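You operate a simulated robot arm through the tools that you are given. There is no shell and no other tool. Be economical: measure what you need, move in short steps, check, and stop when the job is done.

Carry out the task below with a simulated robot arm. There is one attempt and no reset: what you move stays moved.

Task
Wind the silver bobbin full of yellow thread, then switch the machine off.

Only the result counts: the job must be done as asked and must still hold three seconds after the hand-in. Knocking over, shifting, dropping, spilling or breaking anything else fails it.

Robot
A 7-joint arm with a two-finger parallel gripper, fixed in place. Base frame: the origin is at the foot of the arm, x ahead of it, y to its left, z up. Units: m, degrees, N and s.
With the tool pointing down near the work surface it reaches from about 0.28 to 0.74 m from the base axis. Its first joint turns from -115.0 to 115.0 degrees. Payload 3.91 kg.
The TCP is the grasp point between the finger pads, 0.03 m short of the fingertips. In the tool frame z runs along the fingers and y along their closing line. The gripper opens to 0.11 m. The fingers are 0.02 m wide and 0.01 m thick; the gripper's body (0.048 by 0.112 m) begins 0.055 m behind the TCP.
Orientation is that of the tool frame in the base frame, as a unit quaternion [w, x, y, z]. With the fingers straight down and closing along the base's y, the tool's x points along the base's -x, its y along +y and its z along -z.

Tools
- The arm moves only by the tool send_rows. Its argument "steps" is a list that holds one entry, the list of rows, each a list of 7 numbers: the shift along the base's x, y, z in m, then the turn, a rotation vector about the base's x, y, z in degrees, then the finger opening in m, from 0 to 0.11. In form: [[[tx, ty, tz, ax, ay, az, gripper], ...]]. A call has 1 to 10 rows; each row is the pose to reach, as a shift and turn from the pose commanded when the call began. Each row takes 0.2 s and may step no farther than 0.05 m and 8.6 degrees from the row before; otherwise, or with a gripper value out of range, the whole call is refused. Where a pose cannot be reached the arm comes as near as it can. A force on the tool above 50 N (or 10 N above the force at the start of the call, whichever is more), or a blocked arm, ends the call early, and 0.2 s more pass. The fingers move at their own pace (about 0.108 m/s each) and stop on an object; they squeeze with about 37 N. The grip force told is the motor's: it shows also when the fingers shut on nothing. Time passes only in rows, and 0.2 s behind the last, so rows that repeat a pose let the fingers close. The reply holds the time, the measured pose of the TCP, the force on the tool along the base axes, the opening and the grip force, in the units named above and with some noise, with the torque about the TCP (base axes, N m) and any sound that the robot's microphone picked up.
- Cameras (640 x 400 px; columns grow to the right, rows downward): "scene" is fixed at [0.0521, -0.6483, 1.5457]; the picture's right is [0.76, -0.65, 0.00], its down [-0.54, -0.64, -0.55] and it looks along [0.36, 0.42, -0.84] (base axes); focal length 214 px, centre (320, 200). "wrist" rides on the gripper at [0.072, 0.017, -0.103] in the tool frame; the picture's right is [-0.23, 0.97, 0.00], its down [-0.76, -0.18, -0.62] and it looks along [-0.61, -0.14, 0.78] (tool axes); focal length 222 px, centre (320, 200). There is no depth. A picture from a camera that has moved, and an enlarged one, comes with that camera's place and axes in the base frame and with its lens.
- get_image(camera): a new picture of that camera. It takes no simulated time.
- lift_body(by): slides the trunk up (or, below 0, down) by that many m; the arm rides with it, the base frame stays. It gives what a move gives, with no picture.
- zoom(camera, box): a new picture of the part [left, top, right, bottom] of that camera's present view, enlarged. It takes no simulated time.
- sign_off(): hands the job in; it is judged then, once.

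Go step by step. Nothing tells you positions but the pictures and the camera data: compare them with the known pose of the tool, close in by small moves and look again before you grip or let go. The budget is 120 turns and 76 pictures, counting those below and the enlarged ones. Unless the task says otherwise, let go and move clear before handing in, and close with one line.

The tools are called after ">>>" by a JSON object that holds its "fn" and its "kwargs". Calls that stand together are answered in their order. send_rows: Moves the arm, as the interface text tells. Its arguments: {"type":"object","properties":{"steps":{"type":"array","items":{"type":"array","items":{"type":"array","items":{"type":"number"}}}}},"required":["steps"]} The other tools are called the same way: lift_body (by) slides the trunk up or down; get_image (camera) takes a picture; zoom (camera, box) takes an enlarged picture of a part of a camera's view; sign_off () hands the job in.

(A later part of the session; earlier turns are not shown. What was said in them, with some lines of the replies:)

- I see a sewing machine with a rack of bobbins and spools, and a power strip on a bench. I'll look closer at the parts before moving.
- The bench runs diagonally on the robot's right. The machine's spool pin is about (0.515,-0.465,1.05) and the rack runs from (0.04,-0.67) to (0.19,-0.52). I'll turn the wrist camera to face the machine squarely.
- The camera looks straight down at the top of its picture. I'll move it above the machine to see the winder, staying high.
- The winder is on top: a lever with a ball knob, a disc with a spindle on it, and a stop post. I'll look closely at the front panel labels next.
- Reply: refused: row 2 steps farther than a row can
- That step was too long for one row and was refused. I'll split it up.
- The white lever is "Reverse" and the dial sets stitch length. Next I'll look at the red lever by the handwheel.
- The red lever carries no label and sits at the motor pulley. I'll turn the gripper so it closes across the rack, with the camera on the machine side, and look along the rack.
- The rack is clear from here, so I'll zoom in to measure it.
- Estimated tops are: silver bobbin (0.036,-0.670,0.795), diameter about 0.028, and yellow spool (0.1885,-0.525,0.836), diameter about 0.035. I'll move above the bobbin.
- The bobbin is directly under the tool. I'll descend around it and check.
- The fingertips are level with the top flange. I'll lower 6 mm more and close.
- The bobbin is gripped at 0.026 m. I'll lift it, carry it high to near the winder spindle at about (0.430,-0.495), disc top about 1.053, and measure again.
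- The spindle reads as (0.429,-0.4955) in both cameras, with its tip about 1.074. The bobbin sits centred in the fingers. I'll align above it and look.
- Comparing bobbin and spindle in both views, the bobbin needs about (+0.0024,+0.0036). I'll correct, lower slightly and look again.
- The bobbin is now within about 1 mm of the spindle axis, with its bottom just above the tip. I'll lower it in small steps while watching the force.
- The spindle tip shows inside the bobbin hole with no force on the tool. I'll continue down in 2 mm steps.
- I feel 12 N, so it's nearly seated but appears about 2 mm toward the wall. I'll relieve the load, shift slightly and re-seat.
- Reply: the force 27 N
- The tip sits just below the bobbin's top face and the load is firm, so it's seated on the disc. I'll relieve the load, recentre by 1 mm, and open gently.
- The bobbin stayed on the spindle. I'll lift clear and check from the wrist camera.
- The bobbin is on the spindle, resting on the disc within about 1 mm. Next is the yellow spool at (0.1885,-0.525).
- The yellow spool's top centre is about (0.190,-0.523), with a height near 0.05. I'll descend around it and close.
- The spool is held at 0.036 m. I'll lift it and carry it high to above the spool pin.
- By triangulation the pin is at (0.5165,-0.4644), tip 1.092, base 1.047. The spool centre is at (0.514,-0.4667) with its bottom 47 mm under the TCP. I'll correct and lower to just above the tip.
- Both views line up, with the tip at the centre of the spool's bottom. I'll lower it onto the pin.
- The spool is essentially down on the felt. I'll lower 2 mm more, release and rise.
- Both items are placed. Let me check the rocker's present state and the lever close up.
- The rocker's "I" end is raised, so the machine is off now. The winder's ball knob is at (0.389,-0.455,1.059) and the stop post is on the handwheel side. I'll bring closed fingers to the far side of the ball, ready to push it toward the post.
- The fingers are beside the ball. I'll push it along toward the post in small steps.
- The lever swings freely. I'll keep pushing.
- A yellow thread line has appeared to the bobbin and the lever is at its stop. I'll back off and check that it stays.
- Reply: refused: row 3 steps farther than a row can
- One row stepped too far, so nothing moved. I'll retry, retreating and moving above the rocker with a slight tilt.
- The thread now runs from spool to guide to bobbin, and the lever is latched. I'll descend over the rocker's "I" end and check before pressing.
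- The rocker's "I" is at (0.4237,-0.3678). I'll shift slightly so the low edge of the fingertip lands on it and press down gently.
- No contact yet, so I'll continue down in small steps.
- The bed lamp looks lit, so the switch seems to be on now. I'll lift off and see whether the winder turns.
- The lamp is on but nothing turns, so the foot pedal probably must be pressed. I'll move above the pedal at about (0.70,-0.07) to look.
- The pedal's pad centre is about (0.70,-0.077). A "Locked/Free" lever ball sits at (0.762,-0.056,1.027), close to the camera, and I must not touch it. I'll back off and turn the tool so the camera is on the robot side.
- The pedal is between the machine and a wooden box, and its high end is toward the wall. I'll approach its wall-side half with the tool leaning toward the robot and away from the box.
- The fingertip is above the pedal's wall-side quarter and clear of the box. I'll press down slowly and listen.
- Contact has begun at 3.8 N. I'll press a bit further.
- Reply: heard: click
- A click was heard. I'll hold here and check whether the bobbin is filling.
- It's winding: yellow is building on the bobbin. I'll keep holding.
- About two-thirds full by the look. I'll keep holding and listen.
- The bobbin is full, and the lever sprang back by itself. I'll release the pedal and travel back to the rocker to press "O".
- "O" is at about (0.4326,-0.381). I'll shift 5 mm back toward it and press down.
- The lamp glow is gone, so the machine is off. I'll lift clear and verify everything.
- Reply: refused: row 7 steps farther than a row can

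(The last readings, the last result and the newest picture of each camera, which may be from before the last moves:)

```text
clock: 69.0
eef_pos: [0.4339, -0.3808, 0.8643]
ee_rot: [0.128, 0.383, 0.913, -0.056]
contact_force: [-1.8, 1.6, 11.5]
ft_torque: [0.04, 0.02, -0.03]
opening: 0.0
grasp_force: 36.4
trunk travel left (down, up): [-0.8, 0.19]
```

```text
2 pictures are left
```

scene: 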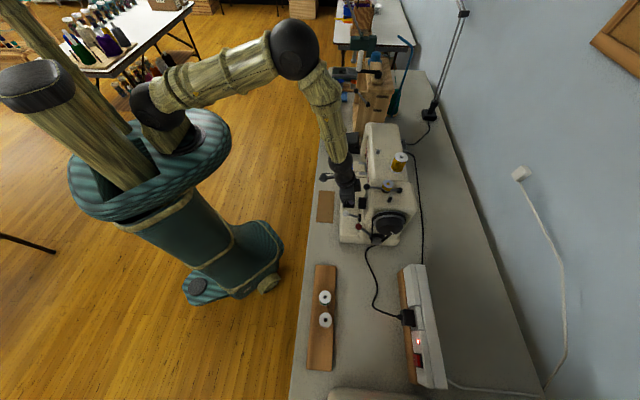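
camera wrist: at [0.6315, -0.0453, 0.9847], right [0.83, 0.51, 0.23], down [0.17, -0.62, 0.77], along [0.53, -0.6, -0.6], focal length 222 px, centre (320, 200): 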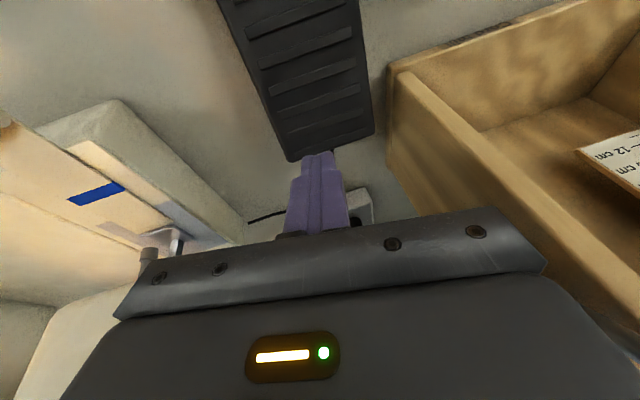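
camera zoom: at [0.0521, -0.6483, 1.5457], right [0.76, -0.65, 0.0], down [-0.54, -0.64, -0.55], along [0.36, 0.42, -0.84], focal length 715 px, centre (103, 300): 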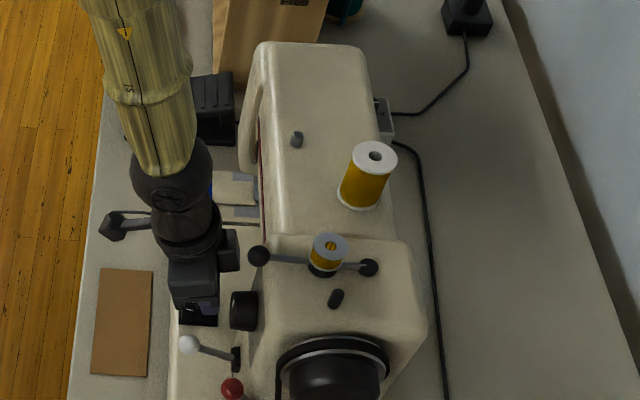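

The move was refused for one long step. I'll redo the retreat in shorter steps.

>>> {"fn": "send_rows", "kwargs": {"steps": [[[0, 0, 0.02, 0, 0, 0, 0], [-0.005, 0.005, 0.06, 0, 0, 0, 0], [-0.02, 0.02, 0.1, 0, 0, 0, 0], [-0.05, 0.05, 0.12, 0, 0, 0, 0], [-0.08, 0.08, 0.13, 0, 0, 0, 0], [-0.11, 0.11, 0.15, 0, 0, 0, 0], [-0.135, 0.135, 0.17, 0, 0, 0, 0]]]}}

>>> {"fn": "zoom", "kwargs": {"camera": "scene", "box": [335, 130, 425, 220]}}

```text
clock: 70.6
eef_pos: [0.2984, -0.2435, 1.036]
ee_rot: [0.127, 0.383, 0.913, -0.056]
contact_force: [0.4, 1.0, 0.0]
ft_torque: [-0.02, 0.03, -0.01]
opening: 0.0
grasp_force: 37.3
trunk travel left (down, up): [-0.8, 0.19]
```

```text
4.44 times, centred on (380, 175) of scene
camera zoom: at [0.0521, -0.6483, 1.5457], right [0.76, -0.65, 0.0], down [-0.54, -0.64, -0.55], along [0.36, 0.42, -0.84], focal length 953 px, centre (53, 311)
```

zoom: 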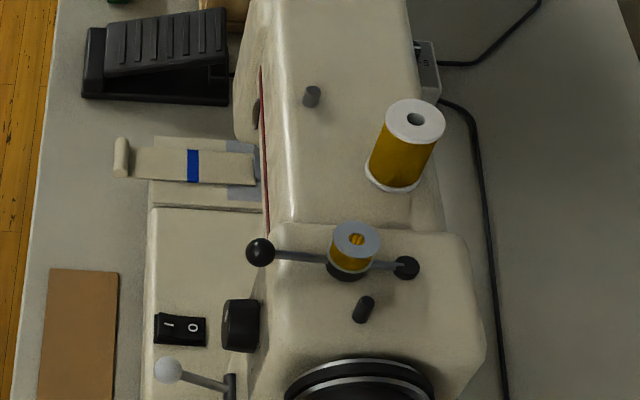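

The bobbin is full of yellow thread, the lamp is out, the rocker is at "O", and the arm is clear, so I'm handing in.

>>> {"fn": "sign_off", "kwargs": {}}

```text
The job is handed in.
```

The silver bobbin is wound full of yellow thread and still on the winder spindle, the machine is switched off at its rocker, and the job is handed in.
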